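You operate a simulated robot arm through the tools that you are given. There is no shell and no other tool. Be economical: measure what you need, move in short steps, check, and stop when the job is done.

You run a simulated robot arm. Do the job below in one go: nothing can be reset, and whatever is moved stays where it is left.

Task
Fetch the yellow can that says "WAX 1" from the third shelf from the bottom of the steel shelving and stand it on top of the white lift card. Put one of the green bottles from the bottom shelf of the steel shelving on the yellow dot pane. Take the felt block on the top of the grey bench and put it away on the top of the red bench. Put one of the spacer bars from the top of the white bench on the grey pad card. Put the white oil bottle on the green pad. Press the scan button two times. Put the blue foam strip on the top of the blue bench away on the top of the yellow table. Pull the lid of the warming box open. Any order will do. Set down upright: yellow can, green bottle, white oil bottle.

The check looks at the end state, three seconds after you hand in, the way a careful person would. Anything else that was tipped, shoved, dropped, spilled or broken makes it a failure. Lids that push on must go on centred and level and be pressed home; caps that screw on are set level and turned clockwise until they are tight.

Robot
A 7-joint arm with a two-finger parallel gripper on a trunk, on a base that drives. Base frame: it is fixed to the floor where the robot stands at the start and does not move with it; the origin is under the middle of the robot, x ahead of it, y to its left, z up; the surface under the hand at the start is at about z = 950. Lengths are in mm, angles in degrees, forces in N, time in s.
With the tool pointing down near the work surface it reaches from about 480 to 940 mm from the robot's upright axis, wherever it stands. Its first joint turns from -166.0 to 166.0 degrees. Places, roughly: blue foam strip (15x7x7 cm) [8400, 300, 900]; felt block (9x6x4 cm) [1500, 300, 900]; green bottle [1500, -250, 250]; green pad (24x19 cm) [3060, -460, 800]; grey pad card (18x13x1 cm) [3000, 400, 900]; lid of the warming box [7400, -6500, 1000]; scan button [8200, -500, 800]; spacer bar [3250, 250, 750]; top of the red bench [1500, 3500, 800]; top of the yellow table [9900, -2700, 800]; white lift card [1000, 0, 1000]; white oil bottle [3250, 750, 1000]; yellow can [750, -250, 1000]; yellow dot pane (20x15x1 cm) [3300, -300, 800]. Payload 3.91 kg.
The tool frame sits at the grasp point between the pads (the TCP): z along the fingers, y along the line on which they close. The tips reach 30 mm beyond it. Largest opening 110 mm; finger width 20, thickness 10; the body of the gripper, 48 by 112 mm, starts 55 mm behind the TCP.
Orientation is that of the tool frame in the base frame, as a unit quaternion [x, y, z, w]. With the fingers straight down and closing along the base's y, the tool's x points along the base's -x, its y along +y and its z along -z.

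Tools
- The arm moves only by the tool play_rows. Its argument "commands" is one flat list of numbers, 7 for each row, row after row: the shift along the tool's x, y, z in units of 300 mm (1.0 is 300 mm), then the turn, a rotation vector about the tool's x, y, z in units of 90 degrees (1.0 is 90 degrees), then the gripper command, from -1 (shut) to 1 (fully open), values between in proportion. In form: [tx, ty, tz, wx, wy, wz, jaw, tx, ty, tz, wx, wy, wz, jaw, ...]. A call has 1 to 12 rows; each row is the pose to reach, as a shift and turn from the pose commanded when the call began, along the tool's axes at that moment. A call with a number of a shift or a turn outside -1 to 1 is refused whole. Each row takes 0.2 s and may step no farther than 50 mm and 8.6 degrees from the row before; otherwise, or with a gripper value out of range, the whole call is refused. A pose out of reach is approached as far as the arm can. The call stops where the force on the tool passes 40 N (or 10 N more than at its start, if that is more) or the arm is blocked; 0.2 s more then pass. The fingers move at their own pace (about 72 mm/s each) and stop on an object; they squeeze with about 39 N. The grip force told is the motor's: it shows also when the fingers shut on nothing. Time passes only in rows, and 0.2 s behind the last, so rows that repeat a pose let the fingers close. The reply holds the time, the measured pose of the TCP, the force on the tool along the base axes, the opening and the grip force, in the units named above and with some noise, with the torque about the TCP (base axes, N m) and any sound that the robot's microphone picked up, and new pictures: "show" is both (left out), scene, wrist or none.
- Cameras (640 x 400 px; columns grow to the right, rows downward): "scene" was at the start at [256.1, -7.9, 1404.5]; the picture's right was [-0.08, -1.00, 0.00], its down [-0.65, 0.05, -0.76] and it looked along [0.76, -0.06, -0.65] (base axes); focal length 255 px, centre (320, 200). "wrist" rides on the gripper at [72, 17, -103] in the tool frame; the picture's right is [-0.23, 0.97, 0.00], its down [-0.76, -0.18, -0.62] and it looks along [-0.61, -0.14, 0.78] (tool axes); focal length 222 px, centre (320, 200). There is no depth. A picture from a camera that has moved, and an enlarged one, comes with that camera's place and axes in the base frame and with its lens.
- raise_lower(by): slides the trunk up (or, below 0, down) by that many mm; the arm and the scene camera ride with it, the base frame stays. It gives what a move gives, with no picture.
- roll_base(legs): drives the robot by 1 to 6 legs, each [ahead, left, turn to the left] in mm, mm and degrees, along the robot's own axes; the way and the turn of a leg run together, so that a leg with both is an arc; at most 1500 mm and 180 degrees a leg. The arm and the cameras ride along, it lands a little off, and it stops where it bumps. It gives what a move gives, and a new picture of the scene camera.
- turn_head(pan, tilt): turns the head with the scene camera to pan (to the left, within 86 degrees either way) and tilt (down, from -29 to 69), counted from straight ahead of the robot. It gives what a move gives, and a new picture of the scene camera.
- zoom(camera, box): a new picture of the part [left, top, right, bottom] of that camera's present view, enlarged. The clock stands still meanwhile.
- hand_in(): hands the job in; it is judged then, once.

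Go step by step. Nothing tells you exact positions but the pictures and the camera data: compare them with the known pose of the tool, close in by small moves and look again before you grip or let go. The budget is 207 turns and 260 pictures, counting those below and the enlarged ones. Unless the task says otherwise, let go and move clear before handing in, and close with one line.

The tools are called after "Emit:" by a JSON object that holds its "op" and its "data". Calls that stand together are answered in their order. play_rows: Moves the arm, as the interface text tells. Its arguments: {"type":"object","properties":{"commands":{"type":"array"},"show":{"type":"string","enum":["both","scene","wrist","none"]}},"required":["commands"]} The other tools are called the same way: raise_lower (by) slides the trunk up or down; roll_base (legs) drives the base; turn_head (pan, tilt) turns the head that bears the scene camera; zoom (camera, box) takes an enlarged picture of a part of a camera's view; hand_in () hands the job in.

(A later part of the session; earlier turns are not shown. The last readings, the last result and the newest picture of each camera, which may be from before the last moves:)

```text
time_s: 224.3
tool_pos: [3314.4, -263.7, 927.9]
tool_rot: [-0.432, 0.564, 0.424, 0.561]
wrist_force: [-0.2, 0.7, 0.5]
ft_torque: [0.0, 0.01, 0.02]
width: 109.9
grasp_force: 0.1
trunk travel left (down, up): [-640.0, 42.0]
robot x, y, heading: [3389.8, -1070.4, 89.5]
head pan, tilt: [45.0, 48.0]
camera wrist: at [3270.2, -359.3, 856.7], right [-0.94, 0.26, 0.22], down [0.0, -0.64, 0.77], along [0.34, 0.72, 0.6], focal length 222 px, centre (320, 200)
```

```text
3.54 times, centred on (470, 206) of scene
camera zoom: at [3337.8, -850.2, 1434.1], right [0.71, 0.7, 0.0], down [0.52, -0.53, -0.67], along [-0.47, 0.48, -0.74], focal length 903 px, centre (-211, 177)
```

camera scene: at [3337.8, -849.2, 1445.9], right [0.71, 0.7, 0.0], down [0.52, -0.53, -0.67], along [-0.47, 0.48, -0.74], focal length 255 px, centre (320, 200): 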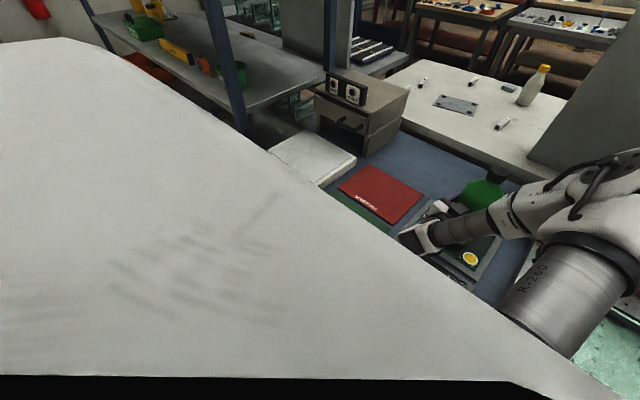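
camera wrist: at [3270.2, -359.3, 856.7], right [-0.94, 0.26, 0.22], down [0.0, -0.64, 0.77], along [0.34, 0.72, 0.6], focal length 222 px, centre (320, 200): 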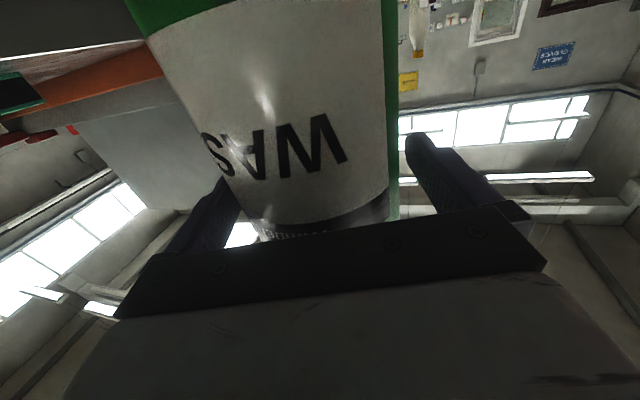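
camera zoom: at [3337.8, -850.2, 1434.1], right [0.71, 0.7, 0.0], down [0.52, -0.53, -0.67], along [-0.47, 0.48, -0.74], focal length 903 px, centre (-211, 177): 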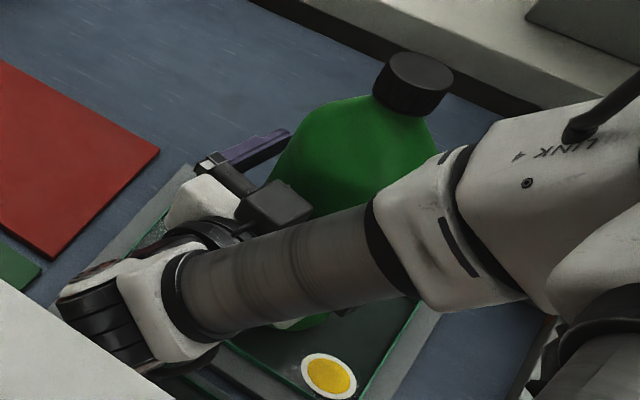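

Emit:
{"op": "roll_base", "data": {"legs": [[-116, 31, 0]]}}

Emit:
{"op": "zoom", "data": {"camera": "scene", "box": [400, 100, 580, 213]}}

```text
time_s: 225.5
tool_pos: [3284.5, -375.9, 929.6]
tool_rot: [-0.432, 0.564, 0.424, 0.561]
wrist_force: [-0.5, -0.1, -0.1]
ft_torque: [-0.06, 0.0, 0.02]
width: 109.9
grasp_force: 0.1
trunk travel left (down, up): [-640.0, 42.0]
robot x, y, heading: [3361.4, -1192.7, 89.6]
head pan, tilt: [45.0, 48.0]
camera scene: at [3306.8, -964.1, 1434.3], right [0.71, 0.7, 0.0], down [0.52, -0.53, -0.67], along [-0.47, 0.48, -0.74], focal length 255 px, centre (320, 200)
```

scene: 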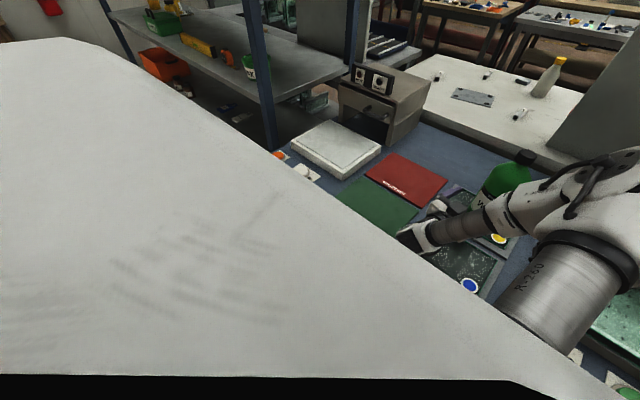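

```text
3.54 times, centred on (490, 156) of scene
camera zoom: at [3306.8, -964.1, 1434.3], right [0.71, 0.7, 0.0], down [0.52, -0.53, -0.67], along [-0.47, 0.48, -0.74], focal length 903 px, centre (-282, 354)
```

zoom: 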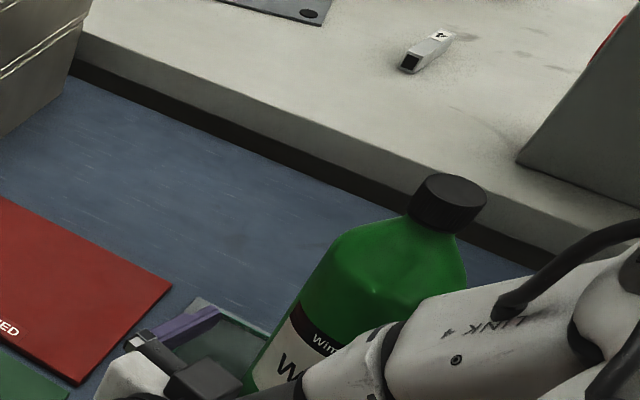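

Bottle stands on the yellow-dot pane. Back away and look at the white bench behind.

Emit:
{"op": "roll_base", "data": {"legs": [[-450, 0, 0]]}}

Emit:
{"op": "turn_head", "data": {"pan": 15, "tilt": 22}}

Emit:
{"op": "zoom", "data": {"camera": "scene", "box": [220, 130, 460, 280]}}

```text
time_s: 228.3
tool_pos: [3283.7, -833.5, 927.8]
tool_rot: [-0.431, 0.566, 0.423, 0.562]
wrist_force: [-0.4, 0.4, 0.9]
ft_torque: [0.02, 0.0, -0.02]
width: 109.9
grasp_force: 0.1
trunk travel left (down, up): [-640.0, 42.0]
robot x, y, heading: [3356.8, -1644.7, 89.1]
head pan, tilt: [45.0, 48.0]
camera scene: at [3303.7, -1420.5, 1434.2], right [0.71, 0.7, 0.0], down [0.52, -0.53, -0.67], along [-0.47, 0.48, -0.74], focal length 255 px, centre (320, 200)
```

scene: 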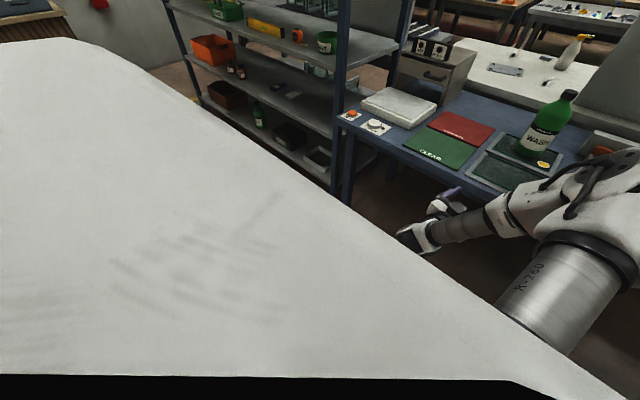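

```text
time_s: 229.2
tool_pos: [3284.2, -833.3, 926.8]
tool_rot: [-0.43, 0.565, 0.423, 0.562]
wrist_force: [-0.7, 0.1, 1.0]
ft_torque: [0.03, 0.0, 0.01]
width: 109.6
grasp_force: 0.0
trunk travel left (down, up): [-640.0, 42.0]
robot x, y, heading: [3356.3, -1646.5, 89.4]
head pan, tilt: [15.0, 22.0]
camera scene: at [3335.7, -1386.4, 1473.7], right [0.97, 0.25, 0.0], down [0.09, -0.36, -0.93], along [-0.23, 0.9, -0.38], focal length 255 px, centre (320, 200)
```

scene: 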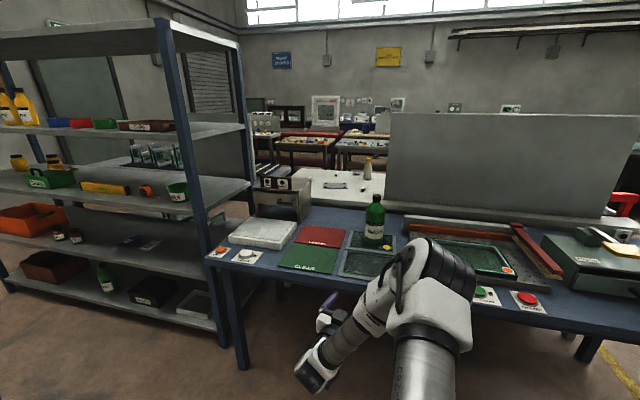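

```text
2.67 times, centred on (340, 205) of scene
camera zoom: at [3335.7, -1386.4, 1473.7], right [0.97, 0.25, 0.0], down [0.09, -0.36, -0.93], along [-0.23, 0.9, -0.38], focal length 680 px, centre (267, 187)
```

zoom: 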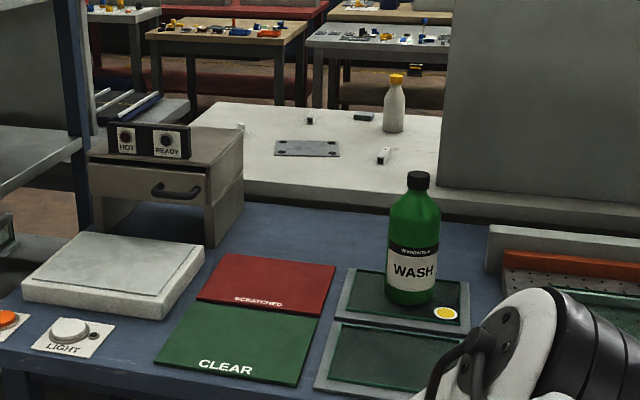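

The bottle is fine. On the white bench I see the grey card (~3000, 400), small bars and the white oil bottle (~3216, 630); they must be reached from its far side. I'll check the way round on the right.

Emit:
{"op": "turn_head", "data": {"pan": -45, "tilt": 18}}

Emit:
{"op": "turn_head", "data": {"pan": -80, "tilt": 12}}

```text
time_s: 230.5
tool_pos: [3284.0, -833.1, 926.9]
tool_rot: [-0.431, 0.566, 0.422, 0.562]
wrist_force: [0.3, -0.8, 0.4]
ft_torque: [-0.02, -0.03, 0.01]
width: 110.0
grasp_force: 0.1
trunk travel left (down, up): [-640.0, 42.0]
robot x, y, heading: [3354.0, -1645.3, 89.6]
head pan, tilt: [-45.0, 18.0]
camera scene: at [3425.5, -1411.0, 1480.2], right [0.7, -0.71, 0.0], down [-0.22, -0.22, -0.95], along [0.68, 0.67, -0.31], focal length 255 px, centre (320, 200)
```

scene: 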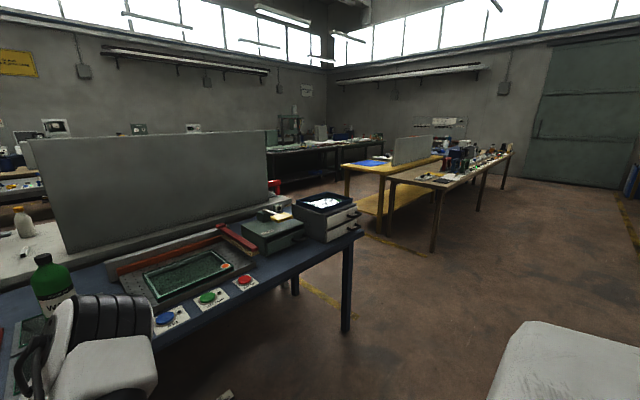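

```text
time_s: 231.5
tool_pos: [3283.2, -832.0, 927.8]
tool_rot: [-0.43, 0.566, 0.422, 0.562]
wrist_force: [-0.1, 0.2, 0.3]
ft_torque: [-0.01, -0.01, -0.05]
width: 109.9
grasp_force: 0.1
trunk travel left (down, up): [-640.0, 42.0]
robot x, y, heading: [3355.8, -1641.9, 89.6]
head pan, tilt: [-80.0, 12.0]
camera scene: at [3450.8, -1461.1, 1490.0], right [0.16, -0.99, 0.0], down [-0.21, -0.03, -0.98], along [0.96, 0.16, -0.21], focal length 255 px, centre (320, 200)
```

scene: 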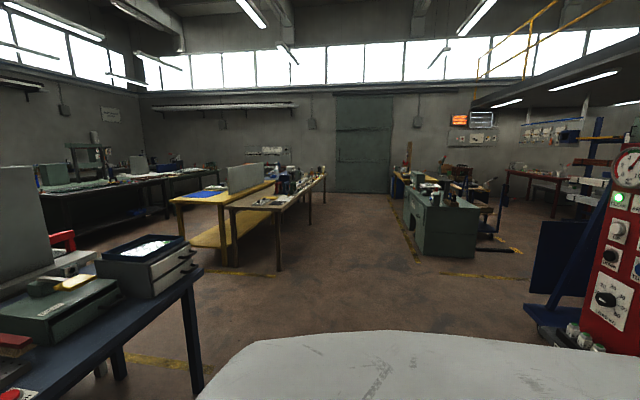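

There is a ~1.5 m gap to the right of the blue table. First I'll bring the hand back to pointing down here in the open.

Emit:
{"op": "play_rows", "data": {"commands": [0, 0, -0.01, 0, 0.083, 0, 1, 0, 0, -0.02, 0, 0.167, 0, 1, 0, 0, -0.03, 0, 0.25, 0, 1, 0, 0, -0.04, 0, 0.333, 0, 1, 0, 0, -0.05, 0, 0.417, 0, 1, 0, 0, -0.06, 0, 0.5, 0, 1, 0, 0, -0.07, 0, 0.583, 0, 1, 0, 0, -0.08, 0, 0.667, 0, 1, 0, 0, -0.09, 0, 0.75, 0, 1, 0, 0, -0.1, 0, 0.833, 0, 1, 0, 0, -0.11, 0, 0.917, 0, 1, 0, 0, -0.12, 0, 1.0, 0, 1], "show": "none"}}

Emit:
{"op": "turn_head", "data": {"pan": 0, "tilt": 45}}

```text
time_s: 234.1
tool_pos: [3273.1, -867.7, 928.4]
tool_rot: [-0.604, 0.797, -0.006, -0.005]
wrist_force: [0.7, 0.3, 0.6]
ft_torque: [0.0, -0.02, 0.01]
width: 110.0
grasp_force: 0.1
trunk travel left (down, up): [-640.0, 42.0]
robot x, y, heading: [3352.4, -1645.3, 89.3]
head pan, tilt: [-80.0, 12.0]
```

```text
time_s: 235.7
tool_pos: [3273.6, -866.8, 929.5]
tool_rot: [-0.603, 0.797, -0.005, -0.002]
wrist_force: [0.7, 0.0, 0.7]
ft_torque: [-0.03, 0.0, -0.01]
width: 109.9
grasp_force: 0.1
trunk travel left (down, up): [-640.0, 42.0]
robot x, y, heading: [3353.9, -1642.9, 89.2]
head pan, tilt: [0.0, 45.0]
camera scene: at [3359.8, -1395.0, 1438.3], right [1.0, -0.01, 0.0], down [-0.01, -0.71, -0.71], along [0.01, 0.71, -0.71], focal length 255 px, centre (320, 200)
```

scene: 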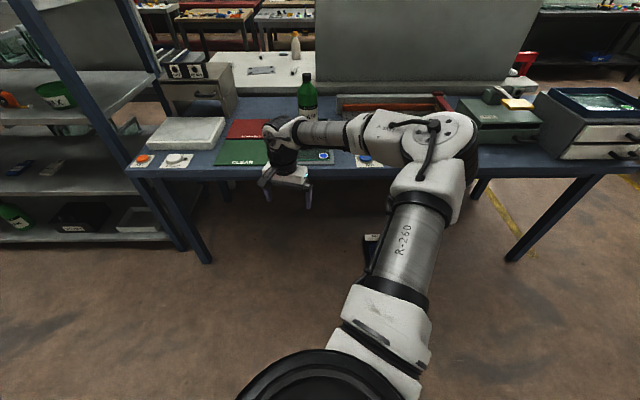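

Emit:
{"op": "play_rows", "data": {"commands": [0.11, -0.06, -0.04, 0, 0, -0.03, 1, 0.22, -0.12, -0.08, 0, 0, -0.06, 1, 0.33, -0.19, -0.12, 0, 0, -0.09, 1, 0.44, -0.25, -0.16, 0, 0, -0.12, 1, 0.55, -0.32, -0.2, 0, 0, -0.15, 1, 0.66, -0.38, -0.237, 0, 0, -0.175, 1], "show": "none"}}

Emit:
{"op": "roll_base", "data": {"legs": [[-150, -300, 0], [0, -1500, 0], [0, -200, 0]]}}

```text
time_s: 237.1
tool_pos: [3328.3, -1088.6, 1003.3]
tool_rot: [0.707, -0.707, 0.005, 0.003]
wrist_force: [-0.5, 0.0, 0.5]
ft_torque: [0.02, -0.03, -0.01]
width: 109.7
grasp_force: 0.2
trunk travel left (down, up): [-640.0, 42.0]
robot x, y, heading: [3354.3, -1643.3, 89.5]
head pan, tilt: [0.0, 45.0]
```

```text
time_s: 253.1
tool_pos: [5312.1, -1257.9, 1003.0]
tool_rot: [0.71, -0.704, 0.005, 0.002]
wrist_force: [-0.4, 0.0, -0.1]
ft_torque: [0.0, -0.01, -0.03]
width: 110.0
grasp_force: 0.1
trunk travel left (down, up): [-640.0, 42.0]
robot x, y, heading: [5341.9, -1815.1, 89.6]
head pan, tilt: [0.0, 45.0]
camera scene: at [5346.1, -1565.1, 1438.3], right [1.0, 0.0, 0.0], down [0.0, -0.71, -0.71], along [0.0, 0.71, -0.71], focal length 255 px, centre (320, 200)
```

scene: 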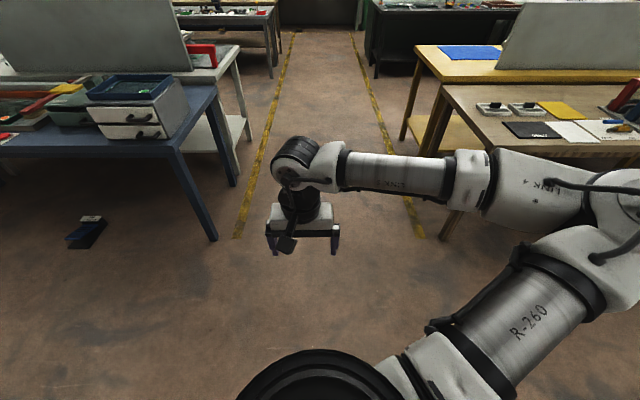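

The lane is clear (x 4640–6190). I'll turn round to face -y here, then back through the lane to the aisle behind the white bench.

Emit:
{"op": "roll_base", "data": {"legs": [[0, 0, 180], [-1500, 0, 0], [-1500, 0, 0]]}}

Emit:
{"op": "turn_head", "data": {"pan": -80, "tilt": 20}}

```text
time_s: 275.2
tool_pos: [5232.5, 633.7, 1003.4]
tool_rot: [0.676, 0.737, 0.003, -0.006]
wrist_force: [-1.1, 0.4, -0.6]
ft_torque: [-0.02, -0.02, -0.01]
width: 110.0
grasp_force: 0.0
trunk travel left (down, up): [-640.0, 42.0]
robot x, y, heading: [5158.5, 1192.2, -85.6]
head pan, tilt: [0.0, 45.0]
camera scene: at [5177.9, 935.2, 1438.3], right [-1.0, -0.08, 0.0], down [-0.05, 0.7, -0.71], along [0.05, -0.71, -0.71], focal length 255 px, centre (320, 200)
```

scene: 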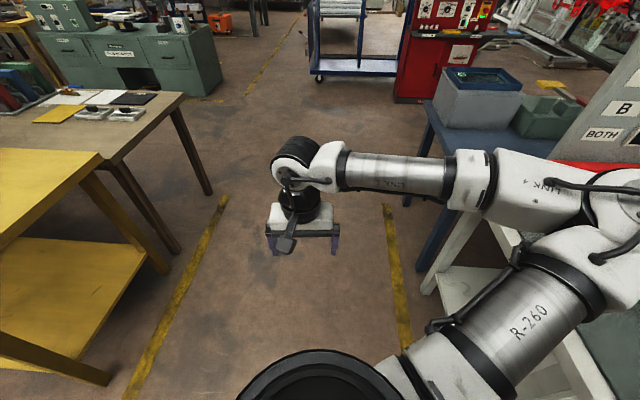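

```text
time_s: 276.7
tool_pos: [5231.5, 634.2, 1003.0]
tool_rot: [0.676, 0.737, 0.003, -0.005]
wrist_force: [0.4, 0.0, 0.0]
ft_torque: [0.0, -0.04, -0.03]
width: 110.2
grasp_force: 0.0
trunk travel left (down, up): [-640.0, 42.0]
robot x, y, heading: [5154.6, 1187.1, -85.3]
head pan, tilt: [-80.0, 20.0]
camera scene: at [5081.5, 992.8, 1477.0], right [-0.25, 0.97, 0.0], down [0.33, 0.09, -0.94], along [-0.91, -0.23, -0.34], focal length 255 px, centre (320, 200)
```

scene: 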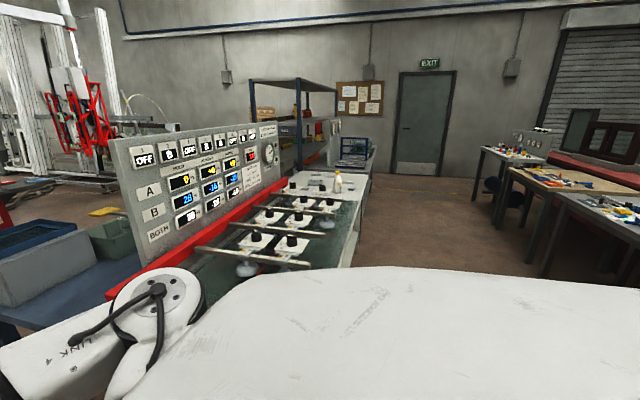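

Emit:
{"op": "roll_base", "data": {"legs": [[-310, 0, -4.5], [0, -1300, 0]]}}

Emit:
{"op": "turn_head", "data": {"pan": -45, "tilt": 25}}

```text
time_s: 288.9
tool_pos: [3852.8, 949.2, 1002.9]
tool_rot: [0.706, 0.709, 0.004, -0.005]
wrist_force: [-0.2, 0.9, 0.3]
ft_torque: [0.0, 0.01, -0.01]
width: 110.1
grasp_force: 0.0
trunk travel left (down, up): [-640.0, 42.0]
robot x, y, heading: [3824.2, 1505.0, -90.3]
head pan, tilt: [-80.0, 20.0]
camera scene: at [3733.3, 1318.8, 1477.0], right [-0.17, 0.99, 0.0], down [0.34, 0.06, -0.94], along [-0.93, -0.16, -0.34], focal length 255 px, centre (320, 200)
```

scene: 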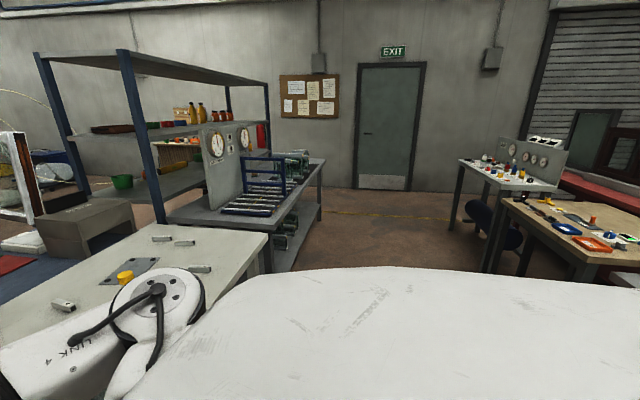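

```text
time_s: 289.9
tool_pos: [3854.7, 949.5, 1002.3]
tool_rot: [0.706, 0.708, 0.003, -0.006]
wrist_force: [0.1, 0.9, 1.2]
ft_torque: [0.0, -0.02, -0.02]
width: 109.8
grasp_force: 0.0
trunk travel left (down, up): [-640.0, 42.0]
robot x, y, heading: [3825.9, 1506.9, -90.4]
head pan, tilt: [-45.0, 25.0]
camera scene: at [3759.6, 1269.8, 1468.9], right [-0.7, 0.71, 0.0], down [0.3, 0.3, -0.91], along [-0.65, -0.64, -0.42], focal length 255 px, centre (320, 200)
```

scene: 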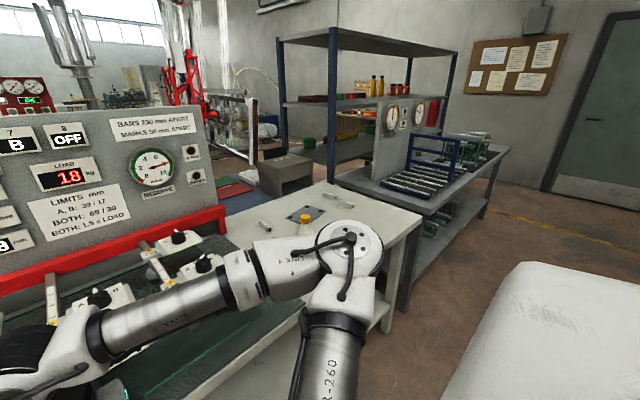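

Emit:
{"op": "roll_base", "data": {"legs": [[0, -620, 0.4]]}}

Emit:
{"op": "turn_head", "data": {"pan": 0, "tilt": 38}}

Emit:
{"op": "zoom", "data": {"camera": "scene", "box": [200, 80, 480, 255]}}

```text
time_s: 295.3
tool_pos: [3231.0, 947.6, 1002.5]
tool_rot: [0.7, 0.714, 0.003, -0.005]
wrist_force: [0.0, 0.5, 0.1]
ft_torque: [-0.01, -0.02, -0.01]
width: 109.8
grasp_force: 0.0
trunk travel left (down, up): [-640.0, 42.0]
robot x, y, heading: [3193.6, 1502.3, -89.2]
head pan, tilt: [-45.0, 25.0]
camera scene: at [3131.8, 1267.4, 1468.9], right [-0.71, 0.7, 0.0], down [0.3, 0.3, -0.91], along [-0.63, -0.65, -0.42], focal length 255 px, centre (320, 200)
```

scene: 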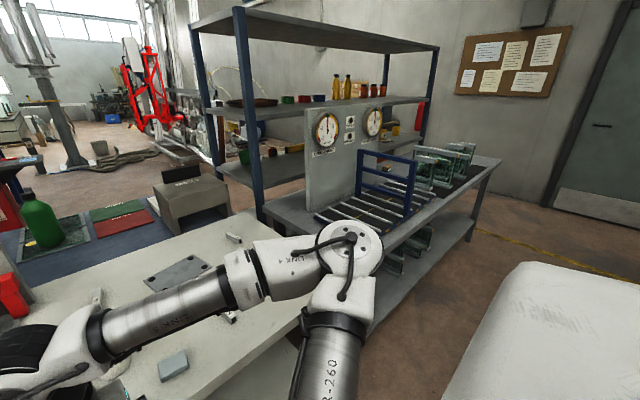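

```text
time_s: 296.4
tool_pos: [3231.1, 948.3, 1003.3]
tool_rot: [0.699, 0.715, 0.003, -0.006]
wrist_force: [-0.4, -0.2, -0.4]
ft_torque: [0.05, 0.02, -0.02]
width: 109.7
grasp_force: 0.0
trunk travel left (down, up): [-640.0, 42.0]
robot x, y, heading: [3192.2, 1502.0, -89.5]
head pan, tilt: [0.0, 38.0]
camera scene: at [3197.2, 1246.9, 1448.6], right [-1.0, -0.01, 0.0], down [-0.01, 0.62, -0.79], along [0.01, -0.79, -0.62], focal length 255 px, centre (320, 200)
```

scene: 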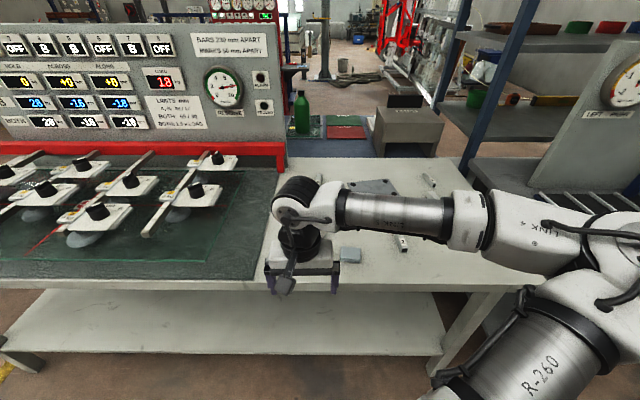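

```text
2.29 times, centred on (340, 168) of scene
camera zoom: at [3197.2, 1246.9, 1448.6], right [-1.0, -0.01, 0.0], down [-0.01, 0.62, -0.79], along [0.01, -0.79, -0.62], focal length 583 px, centre (274, 274)
```

zoom: 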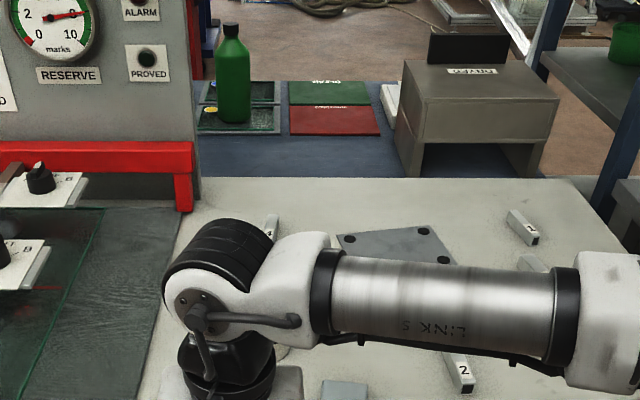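

Emit:
{"op": "play_rows", "data": {"commands": [0, 0.15, -0.05, 0, 0, 0, 1, 0, 0.3, -0.1, 0, 0, 0, 1, 0, 0.45, -0.15, 0, 0, 0, 1, 0, 0.6, -0.15, 0, 0, 0, 1, 0, 0.75, -0.15, 0, 0, 0, 1, 0, 0.9, -0.15, 0, 0, 0, 1], "show": "scene"}}

Emit:
{"op": "zoom", "data": {"camera": "scene", "box": [250, 120, 490, 270]}}

```text
time_s: 297.8
tool_pos: [3500.7, 951.3, 1045.3]
tool_rot: [0.7, 0.714, 0.003, -0.005]
wrist_force: [1.3, -1.0, 1.0]
ft_torque: [0.01, -0.01, -0.03]
width: 110.0
grasp_force: 0.0
trunk travel left (down, up): [-640.0, 42.0]
robot x, y, heading: [3197.7, 1502.1, -89.4]
head pan, tilt: [0.0, 38.0]
camera scene: at [3198.1, 1246.8, 1448.5], right [-1.0, -0.01, 0.0], down [-0.01, 0.62, -0.79], along [0.01, -0.79, -0.62], focal length 255 px, centre (320, 200)
```

scene: 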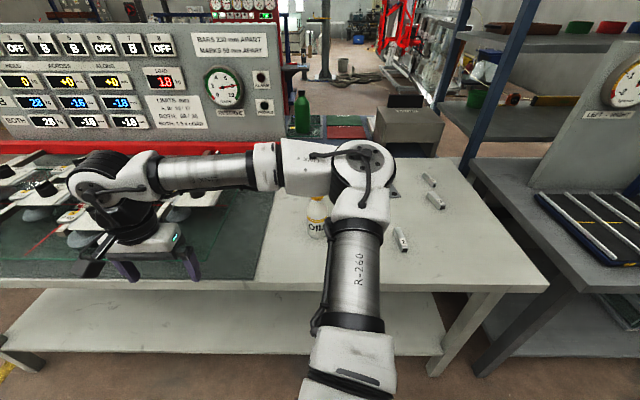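

```text
2.67 times, centred on (370, 195) of scene
camera zoom: at [3198.1, 1246.8, 1448.5], right [-1.0, -0.01, 0.0], down [-0.01, 0.62, -0.79], along [0.01, -0.79, -0.62], focal length 680 px, centre (187, 213)
```

zoom: 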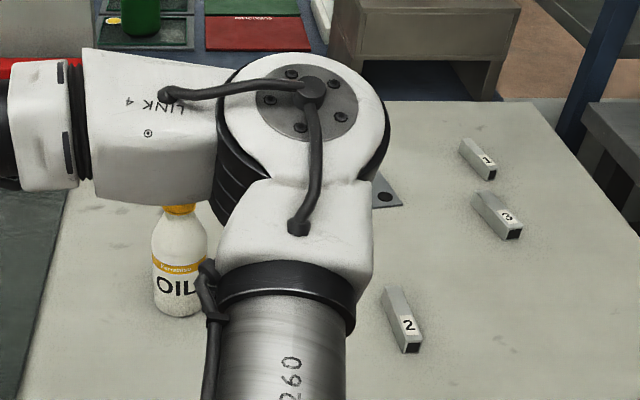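

I see bars 1, 2, 3 and the OIL bottle. Bar 2 is at about (2953, 698), lying along y; the card centre is about (2996, 436). Move the hand back over toward bar 2.

Emit:
{"op": "play_rows", "data": {"commands": [0, -0.16, 0, 0, 0, 0, 1, 0, -0.32, 0, 0, 0, 0, 1, 0, -0.48, 0, 0, 0, 0, 1, 0, -0.64, 0, 0, 0, 0, 1, 0, -0.8, 0, 0, 0, 0, 1, 0, -0.96, 0, 0, 0, 0, 1], "show": "none"}}

Emit:
{"op": "play_rows", "data": {"commands": [0, -0.16, 0, 0, 0, 0, 1, 0, -0.32, 0, 0, 0, 0, 1, 0, -0.48, 0, 0, 0, 0, 1, 0, -0.64, 0, 0, 0, 0, 1, 0, -0.8, 0, 0, 0, 0, 0.2, -0.1, -0.86, 0.05, 0, 0, 0, 0, -0.25, -0.86, 0.1, 0, 0, 0, 0, -0.4, -0.86, 0.15, 0, 0, 0, 0, -0.55, -0.86, 0.2, 0, 0, 0, 0, -0.7, -0.86, 0.25, 0, 0, 0, 0, -0.8, -0.86, 0.3, 0, 0, 0, 0, -0.8, -0.86, 0.3, 0, 0, 0, 0]}}

Emit:
{"op": "zoom", "data": {"camera": "scene", "box": [300, 120, 540, 270]}}

```text
time_s: 299.2
tool_pos: [3214.1, 945.8, 1048.5]
tool_rot: [0.7, 0.714, 0.003, -0.006]
wrist_force: [-0.3, -0.3, -0.2]
ft_torque: [0.03, -0.01, -0.03]
width: 110.1
grasp_force: 0.1
trunk travel left (down, up): [-640.0, 42.0]
robot x, y, heading: [3194.4, 1506.6, -89.3]
head pan, tilt: [0.0, 38.0]
```

```text
time_s: 301.8
tool_pos: [2959.8, 704.1, 957.7]
tool_rot: [0.7, 0.714, 0.003, -0.006]
wrist_force: [-0.4, -0.4, -0.2]
ft_torque: [0.01, 0.02, 0.02]
width: 55.0
grasp_force: 0.0
trunk travel left (down, up): [-640.0, 42.0]
robot x, y, heading: [3191.1, 1505.7, -89.2]
head pan, tilt: [0.0, 38.0]
camera scene: at [3197.2, 1247.2, 1448.6], right [-1.0, -0.01, 0.0], down [-0.01, 0.62, -0.79], along [0.01, -0.79, -0.62], focal length 255 px, centre (320, 200)
camera wrist: at [2975.6, 776.1, 1063.4], right [0.98, -0.21, -0.01], down [-0.16, -0.77, 0.61], along [-0.13, -0.6, -0.79], focal length 222 px, centre (320, 200)
```

scene: 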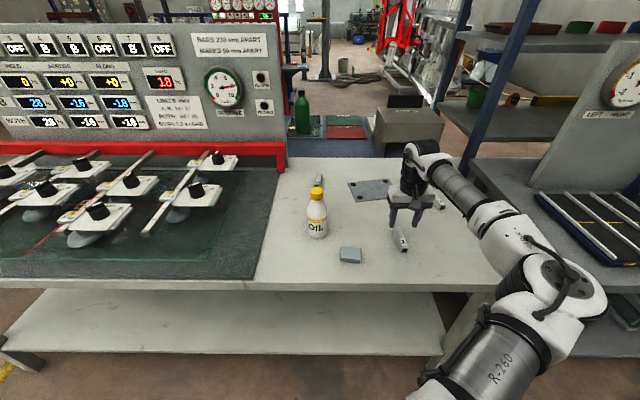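
wrist: 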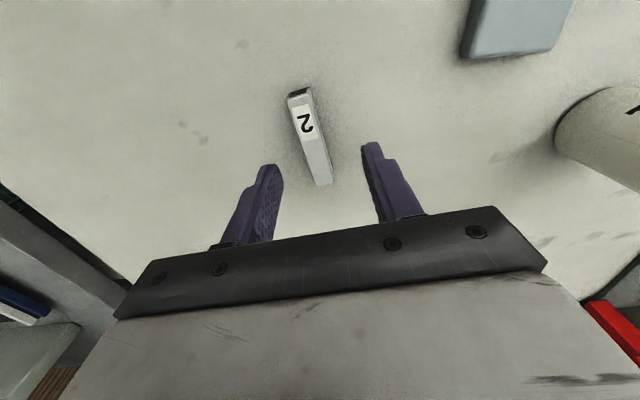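

```text
2.67 times, centred on (420, 195) of scene
camera zoom: at [3197.2, 1247.2, 1448.6], right [-1.0, -0.01, 0.0], down [-0.01, 0.62, -0.79], along [0.01, -0.79, -0.62], focal length 680 px, centre (53, 213)
```

zoom: 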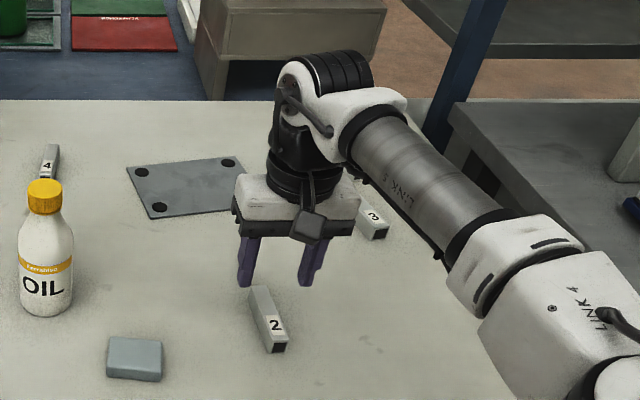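

Emit:
{"op": "play_rows", "data": {"commands": [-0.02, -0.03, 0.1, 0, 0, 0, 0, -0.02, -0.03, 0.18, 0, 0, 0, 0, -0.02, -0.03, 0.22, 0, 0, 0, 0, -0.02, -0.03, 0.22, 0, 0, 0, 0], "show": "wrist"}}

Emit:
{"op": "zoom", "data": {"camera": "scene", "box": [350, 170, 470, 245]}}

```text
time_s: 302.8
tool_pos: [2948.7, 697.1, 888.6]
tool_rot: [0.7, 0.714, 0.003, -0.005]
wrist_force: [-0.5, 0.2, -0.1]
ft_torque: [0.01, 0.02, 0.0]
width: 54.8
grasp_force: 0.1
trunk travel left (down, up): [-640.0, 42.0]
robot x, y, heading: [3193.4, 1500.7, -89.2]
head pan, tilt: [0.0, 38.0]
camera wrist: at [2965.3, 768.1, 994.5], right [0.98, -0.21, -0.01], down [-0.16, -0.77, 0.61], along [-0.13, -0.6, -0.79], focal length 222 px, centre (320, 200)
```

wrist: 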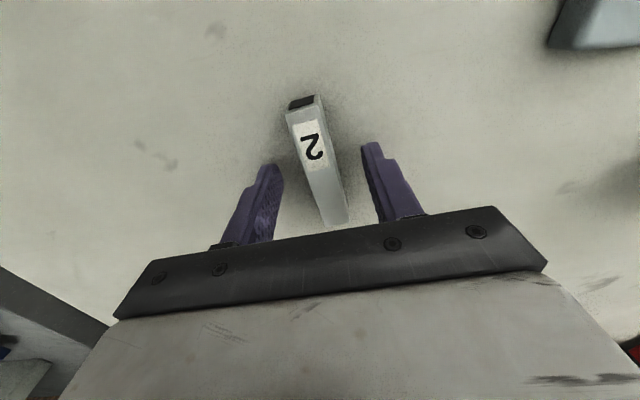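

```text
5.33 times, centred on (410, 208) of scene
camera zoom: at [3197.3, 1247.0, 1448.6], right [-1.0, -0.01, 0.0], down [-0.01, 0.62, -0.79], along [0.01, -0.79, -0.62], focal length 1361 px, centre (-160, 160)
```

zoom: 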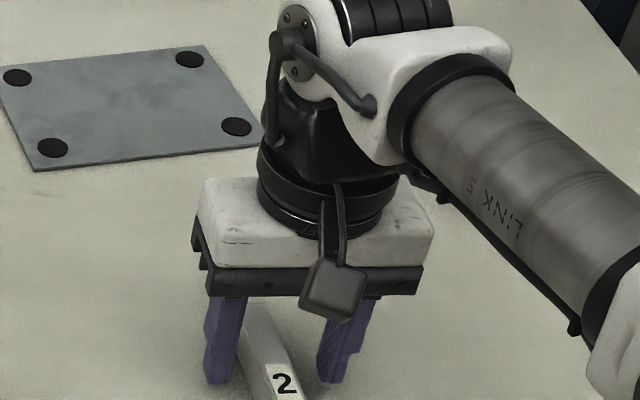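

Emit:
{"op": "play_rows", "data": {"commands": [0, 0, 0.017, 0, 0, 0, 0, 0, 0, 0.017, 0, 0, 0, -1, 0, 0, 0.017, 0, 0, 0, -1, 0, 0, 0.017, 0, 0, 0, -1, 0, 0, 0.017, 0, 0, 0, -1, 0, 0, -0.05, 0, 0, 0, -1, 0, 0, -0.18, 0, 0, 0, -1, 0, 0, -0.3, 0, 0, 0, -1]}}

```text
time_s: 304.6
tool_pos: [2948.4, 695.1, 979.6]
tool_rot: [0.7, 0.714, 0.003, -0.005]
wrist_force: [0.2, 1.1, 0.0]
ft_torque: [-0.04, 0.0, 0.0]
width: 18.8
grasp_force: 39.1
trunk travel left (down, up): [-640.0, 42.0]
robot x, y, heading: [3192.1, 1502.1, -89.4]
head pan, tilt: [0.0, 38.0]
camera scene: at [3197.4, 1247.2, 1448.6], right [-1.0, -0.01, 0.0], down [-0.01, 0.62, -0.79], along [0.01, -0.79, -0.62], focal length 255 px, centre (320, 200)
camera wrist: at [2963.6, 766.5, 1084.3], right [0.98, -0.21, -0.01], down [-0.16, -0.77, 0.61], along [-0.13, -0.6, -0.79], focal length 222 px, centre (320, 200)
```

scene: 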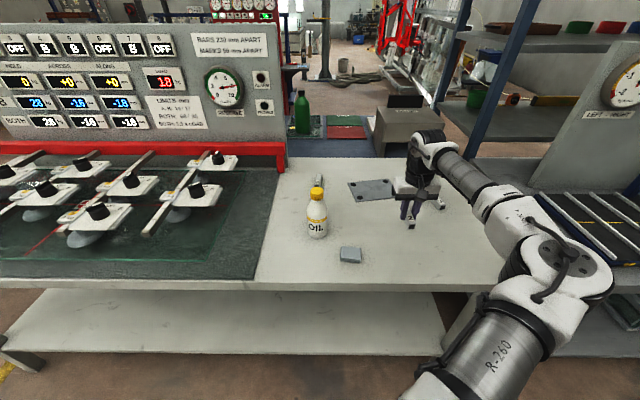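
wrist: 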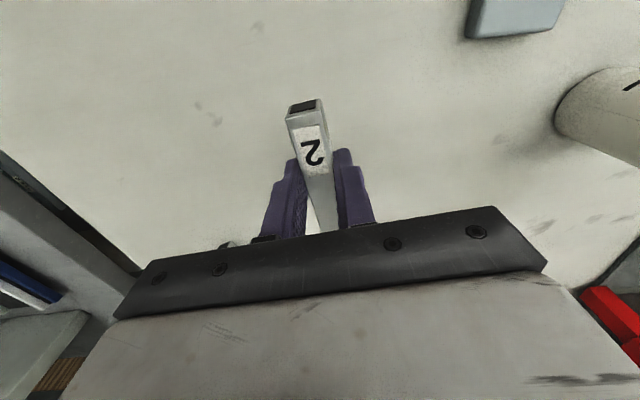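

Bar 2 is held (19 mm). Roll forward 200 mm and then set it on the card centre (2997, 433).

Emit:
{"op": "roll_base", "data": {"legs": [[200, 0, -0.6]]}}

Emit:
{"op": "play_rows", "data": {"commands": [0, 0, 0, 0, 0, 0, -1], "show": "wrist"}}

```text
time_s: 306.2
tool_pos: [2934.2, 495.2, 978.7]
tool_rot: [0.706, 0.708, 0.003, -0.005]
wrist_force: [-0.4, -0.1, -1.6]
ft_torque: [0.02, -0.01, 0.0]
width: 18.9
grasp_force: 38.6
trunk travel left (down, up): [-640.0, 42.0]
robot x, y, heading: [3196.7, 1304.2, -90.3]
head pan, tilt: [0.0, 38.0]
camera scene: at [3193.2, 1043.5, 1448.3], right [-1.0, 0.01, 0.0], down [0.0, 0.62, -0.79], along [-0.01, -0.79, -0.62], focal length 255 px, centre (320, 200)
```

scene: 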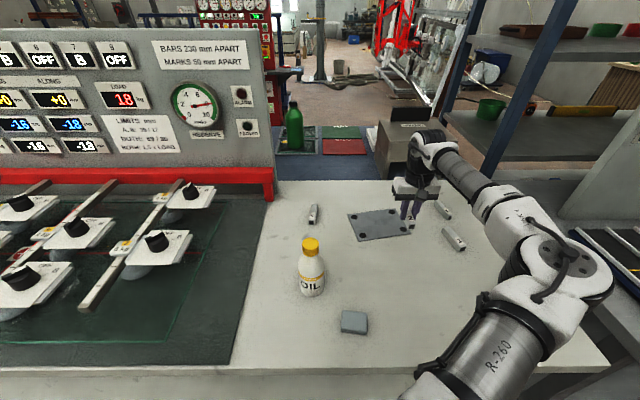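

```text
time_s: 306.6
tool_pos: [2934.9, 496.5, 977.9]
tool_rot: [0.706, 0.708, 0.003, -0.005]
wrist_force: [0.5, 0.5, -0.7]
ft_torque: [0.04, -0.01, 0.01]
width: 18.8
grasp_force: 39.4
trunk travel left (down, up): [-640.0, 42.0]
robot x, y, heading: [3192.1, 1304.4, -90.3]
head pan, tilt: [0.0, 38.0]
camera wrist: at [2951.3, 567.7, 1083.6], right [0.97, -0.22, -0.01], down [-0.17, -0.77, 0.61], along [-0.14, -0.6, -0.79], focal length 222 px, centre (320, 200)
```

wrist: 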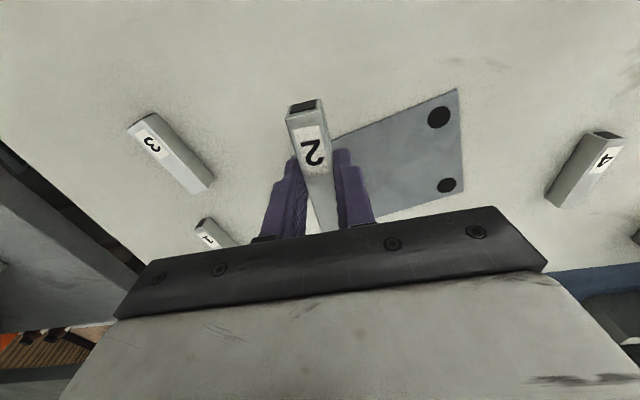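

Emit:
{"op": "play_rows", "data": {"commands": [-0.08, 0.07, 0, 0, 0, 0, -1, -0.16, 0.14, 0, 0, 0, 0, -1, -0.228, 0.195, 0.05, 0, 0, 0, -1, -0.228, 0.195, 0.15, 0, 0, 0, -1, -0.228, 0.195, 0.23, 0, 0, 0, -1, -0.228, 0.195, 0.23, 0, 0, 0, -1], "show": "wrist"}}

Emit:
{"op": "zoom", "data": {"camera": "scene", "box": [320, 170, 460, 257]}}

```text
time_s: 308.0
tool_pos: [2993.4, 428.9, 908.3]
tool_rot: [0.706, 0.708, 0.003, -0.005]
wrist_force: [0.4, 0.3, -1.2]
ft_torque: [-0.02, -0.02, 0.0]
width: 18.8
grasp_force: 38.7
trunk travel left (down, up): [-640.0, 42.0]
robot x, y, heading: [3195.1, 1303.0, -90.3]
head pan, tilt: [0.0, 38.0]
camera wrist: at [3010.2, 499.8, 1012.7], right [0.97, -0.22, -0.01], down [-0.17, -0.77, 0.61], along [-0.14, -0.6, -0.79], focal length 222 px, centre (320, 200)
```

wrist: 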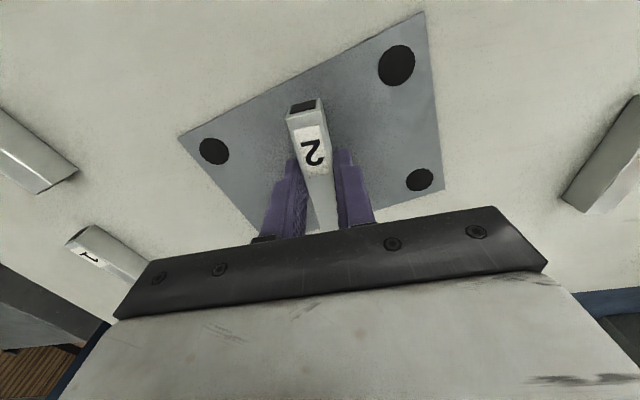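

```text
4.57 times, centred on (390, 214) of scene
camera zoom: at [3193.2, 1044.7, 1448.6], right [-1.0, 0.01, 0.0], down [0.0, 0.62, -0.79], along [-0.01, -0.79, -0.62], focal length 1166 px, centre (0, 138)
```

zoom: 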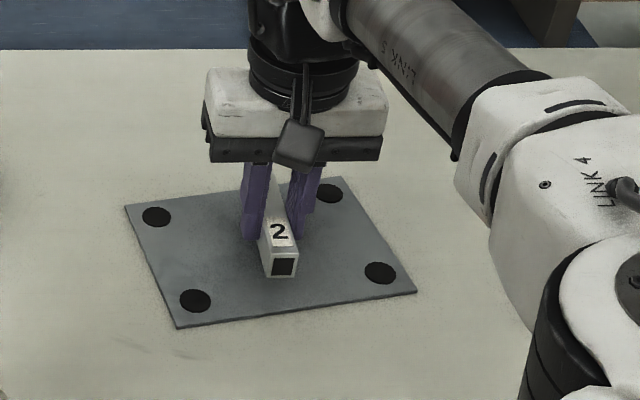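

Emit:
{"op": "play_rows", "data": {"commands": [0, 0, 0.015, 0, 0, 0, -1, 0, 0, 0.03, 0, 0, 0, -1, 0, 0, 0.04, 0, 0, 0, -1, 0, 0, 0.04, 0, 0, 0, -1], "show": "none"}}

Emit:
{"op": "zoom", "data": {"camera": "scene", "box": [320, 170, 460, 257]}}

```text
time_s: 309.0
tool_pos: [2992.3, 429.3, 897.0]
tool_rot: [0.706, 0.708, 0.003, -0.006]
wrist_force: [0.3, -0.6, -0.3]
ft_torque: [0.01, -0.03, 0.01]
width: 18.6
grasp_force: 39.1
trunk travel left (down, up): [-640.0, 42.0]
robot x, y, heading: [3193.4, 1303.8, -90.4]
head pan, tilt: [0.0, 38.0]
```

```text
4.57 times, centred on (390, 214) of scene
camera zoom: at [3193.3, 1044.5, 1448.5], right [-1.0, 0.01, 0.0], down [0.0, 0.62, -0.79], along [-0.01, -0.79, -0.62], focal length 1166 px, centre (0, 138)
```

zoom: 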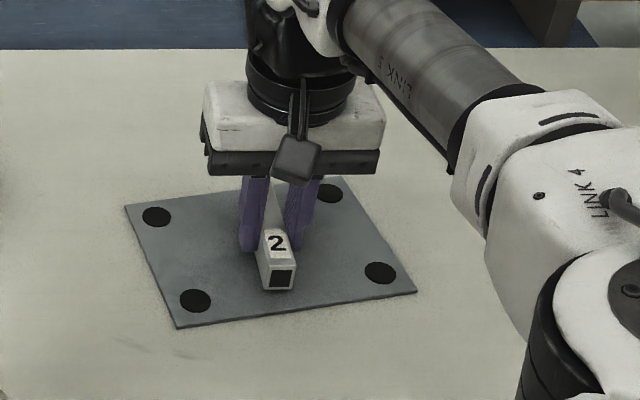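

Emit:
{"op": "play_rows", "data": {"commands": [0, 0, 0.007, 0, 0, 0, -1, 0, 0, 0.014, 0, 0, 0, -1, 0, 0, 0.02, 0, 0, 0, -1, 0, 0, 0.02, 0, 0, 0, -1], "show": "none"}}

```text
time_s: 310.0
tool_pos: [2993.4, 431.0, 892.0]
tool_rot: [0.707, 0.708, 0.003, -0.005]
wrist_force: [-0.7, -0.1, -0.8]
ft_torque: [0.0, -0.03, 0.0]
width: 19.0
grasp_force: 39.3
trunk travel left (down, up): [-640.0, 42.0]
robot x, y, heading: [3191.4, 1300.2, -90.4]
head pan, tilt: [0.0, 38.0]
```

Emit:
{"op": "play_rows", "data": {"commands": [0, 0, 0.006, 0, 0, 0, -1, 0, 0, 0.012, 0, 0, 0, -1, 0, 0, 0.016, 0, 0, 0, -1, 0, 0, 0.016, 0, 0, 0, -1], "show": "none"}}

Emit:
{"op": "zoom", "data": {"camera": "scene", "box": [320, 170, 460, 257]}}

```text
time_s: 311.0
tool_pos: [2991.8, 429.2, 889.0]
tool_rot: [0.706, 0.708, 0.003, -0.005]
wrist_force: [0.7, 0.9, 6.7]
ft_torque: [0.2, -0.04, -0.01]
width: 18.8
grasp_force: 39.2
trunk travel left (down, up): [-640.0, 42.0]
robot x, y, heading: [3194.6, 1302.0, -90.4]
head pan, tilt: [0.0, 38.0]
```

```text
4.57 times, centred on (390, 214) of scene
camera zoom: at [3193.4, 1045.3, 1448.8], right [-1.0, 0.01, 0.0], down [0.0, 0.62, -0.79], along [-0.01, -0.79, -0.62], focal length 1166 px, centre (0, 138)
```

zoom: 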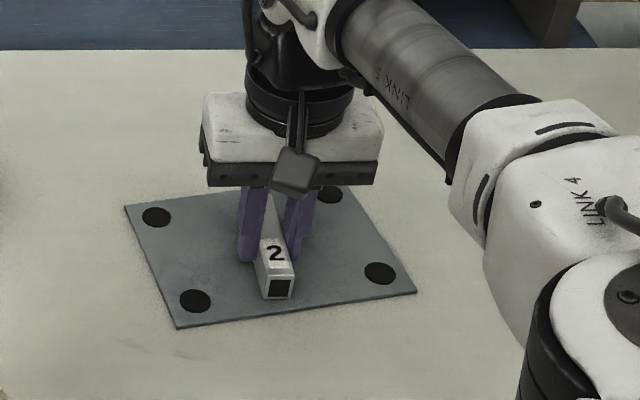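

Touching the card. Release and lift off.

Emit:
{"op": "play_rows", "data": {"commands": [0, 0, -0.004, 0, 0, 0, -0.4, 0, 0, -0.004, 0, 0, 0, 0, 0, 0, -0.004, 0, 0, 0, 0, 0, 0, -0.1, 0, 0, 0, 0, 0, 0, -0.25, 0, 0, 0, 0.5, 0, 0, -0.4, 0, 0, 0, 1], "show": "scene"}}

Emit:
{"op": "zoom", "data": {"camera": "scene", "box": [250, 160, 490, 310]}}

```text
time_s: 312.4
tool_pos: [2995.1, 427.0, 1009.8]
tool_rot: [0.706, 0.708, 0.003, -0.006]
wrist_force: [0.7, 0.6, 0.4]
ft_torque: [0.0, 0.01, 0.0]
width: 109.9
grasp_force: 0.0
trunk travel left (down, up): [-640.0, 42.0]
robot x, y, heading: [3195.9, 1306.4, -90.8]
head pan, tilt: [0.0, 38.0]
camera scene: at [3193.5, 1045.1, 1448.6], right [-1.0, 0.01, 0.0], down [0.0, 0.62, -0.79], along [-0.01, -0.79, -0.62], focal length 255 px, centre (320, 200)
```

scene: 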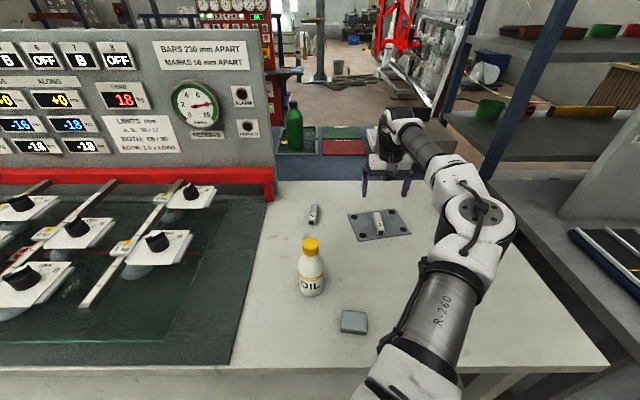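

```text
2.67 times, centred on (370, 235) of scene
camera zoom: at [3193.5, 1045.1, 1448.6], right [-1.0, 0.01, 0.0], down [0.0, 0.62, -0.79], along [-0.01, -0.79, -0.62], focal length 680 px, centre (187, 107)
```

zoom: 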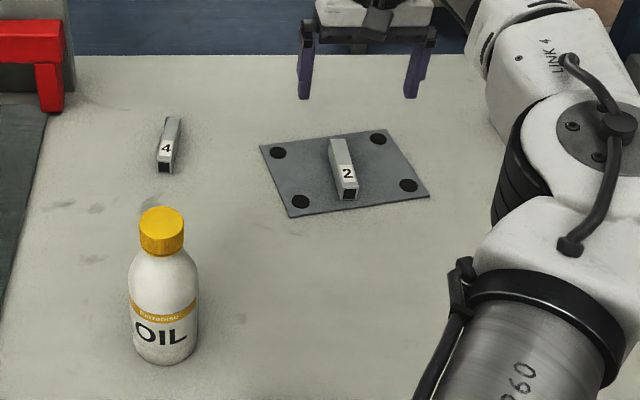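

Bar 2 is on the card. Next the OIL bottle at about (3208, 650), cap top near z ≈ 1010; move over it from above.

Emit:
{"op": "play_rows", "data": {"commands": [0, 0, -0.12, 0, 0, 0, 1, 0, 0, -0.23, 0, 0, 0, 1, 0.1, 0.1, -0.25, 0, 0, 0, 1, 0.2, 0.2, -0.25, 0, 0, 0, 1, 0.3, 0.3, -0.25, 0, 0, 0, 1, 0.4, 0.4, -0.25, 0, 0, 0, 1, 0.5, 0.5, -0.25, 0, 0, 0, 1, 0.6, 0.6, -0.25, 0, 0, 0, 1, 0.7, 0.7, -0.25, 0, 0, 0, 1, 0.743, 0.71, -0.25, 0, 0, 0, 1, 0.743, 0.71, -0.25, 0, 0, 0, 1]}}

Emit:
{"op": "zoom", "data": {"camera": "scene", "box": [240, 200, 400, 300]}}

```text
time_s: 314.8
tool_pos: [3205.6, 653.1, 1084.4]
tool_rot: [0.707, 0.708, 0.004, -0.006]
wrist_force: [0.1, -0.7, -0.2]
ft_torque: [0.0, 0.02, 0.0]
width: 110.2
grasp_force: 0.0
trunk travel left (down, up): [-640.0, 42.0]
robot x, y, heading: [3193.4, 1302.1, -90.5]
head pan, tilt: [0.0, 38.0]
camera scene: at [3193.3, 1044.5, 1448.5], right [-1.0, 0.01, 0.0], down [0.0, 0.62, -0.79], along [-0.01, -0.79, -0.62], focal length 255 px, centre (320, 200)
camera wrist: at [3222.7, 723.7, 1190.1], right [0.97, -0.22, -0.01], down [-0.17, -0.77, 0.61], along [-0.14, -0.6, -0.79], focal length 222 px, centre (320, 200)
```

scene: 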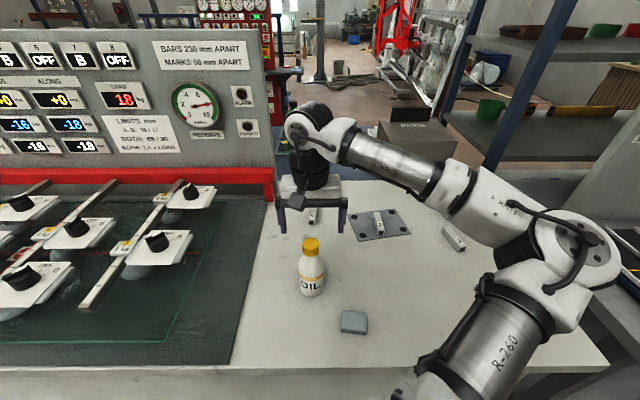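
wrist: 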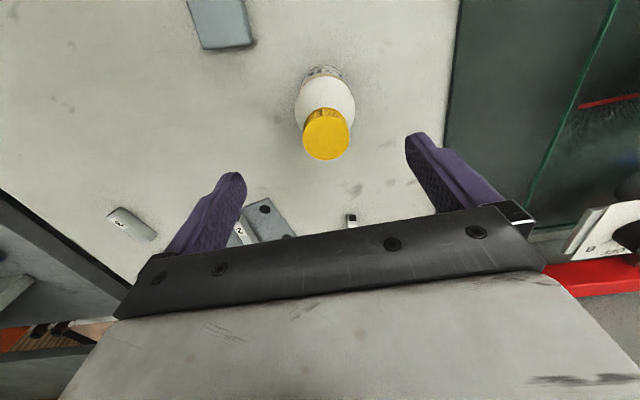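

```text
4.00 times, centred on (320, 250) of scene
camera zoom: at [3193.3, 1044.5, 1448.5], right [-1.0, 0.01, 0.0], down [0.0, 0.62, -0.79], along [-0.01, -0.79, -0.62], focal length 1021 px, centre (320, 0)
```

zoom: 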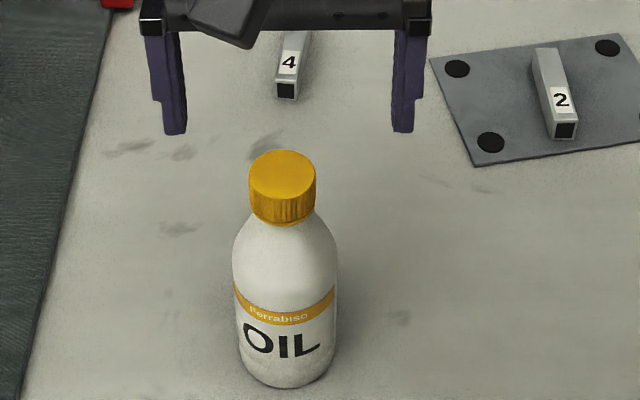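

Emit:
{"op": "play_rows", "data": {"commands": [-0.01, 0.014, 0.1, 0, 0, 0, 0.6, -0.01, 0.014, 0.18, 0, 0, 0, 0.2, -0.01, 0.014, 0.215, 0, 0, 0, 0, -0.01, 0.014, 0.215, 0, 0, 0, 0], "show": "wrist"}}

Emit:
{"op": "zoom", "data": {"camera": "scene", "box": [240, 200, 400, 300]}}

```text
time_s: 315.8
tool_pos: [3211.2, 650.8, 1019.9]
tool_rot: [0.706, 0.709, 0.003, -0.007]
wrist_force: [-0.8, -0.4, 0.2]
ft_torque: [0.03, 0.01, -0.02]
width: 54.9
grasp_force: 0.1
trunk travel left (down, up): [-640.0, 42.0]
robot x, y, heading: [3188.6, 1302.6, -90.5]
head pan, tilt: [0.0, 38.0]
camera wrist: at [3227.6, 721.2, 1124.4], right [0.97, -0.22, -0.01], down [-0.17, -0.77, 0.61], along [-0.14, -0.6, -0.79], focal length 222 px, centre (320, 200)
```

wrist: 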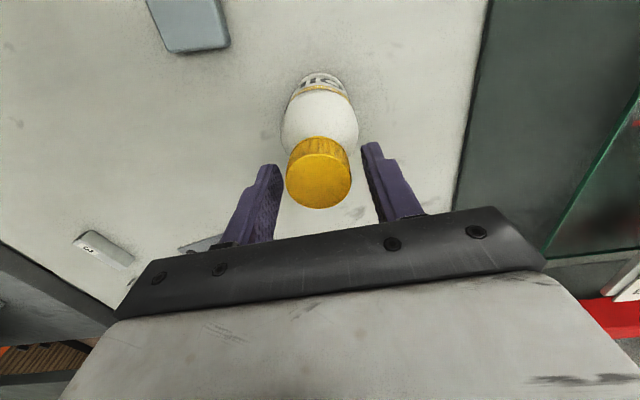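

```text
4.00 times, centred on (320, 250) of scene
camera zoom: at [3193.3, 1044.6, 1448.6], right [-1.0, 0.01, 0.0], down [0.0, 0.62, -0.79], along [-0.01, -0.79, -0.62], focal length 1021 px, centre (320, 0)
```

zoom: 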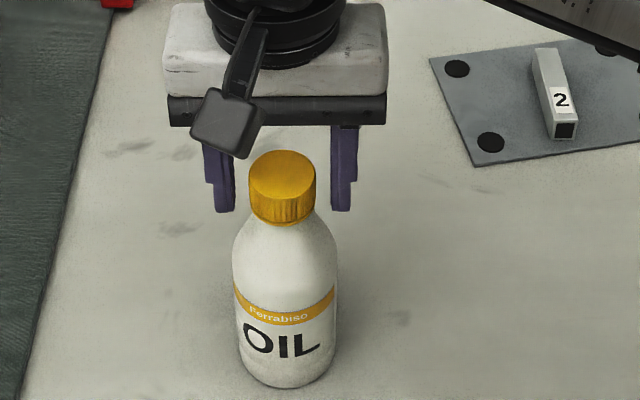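

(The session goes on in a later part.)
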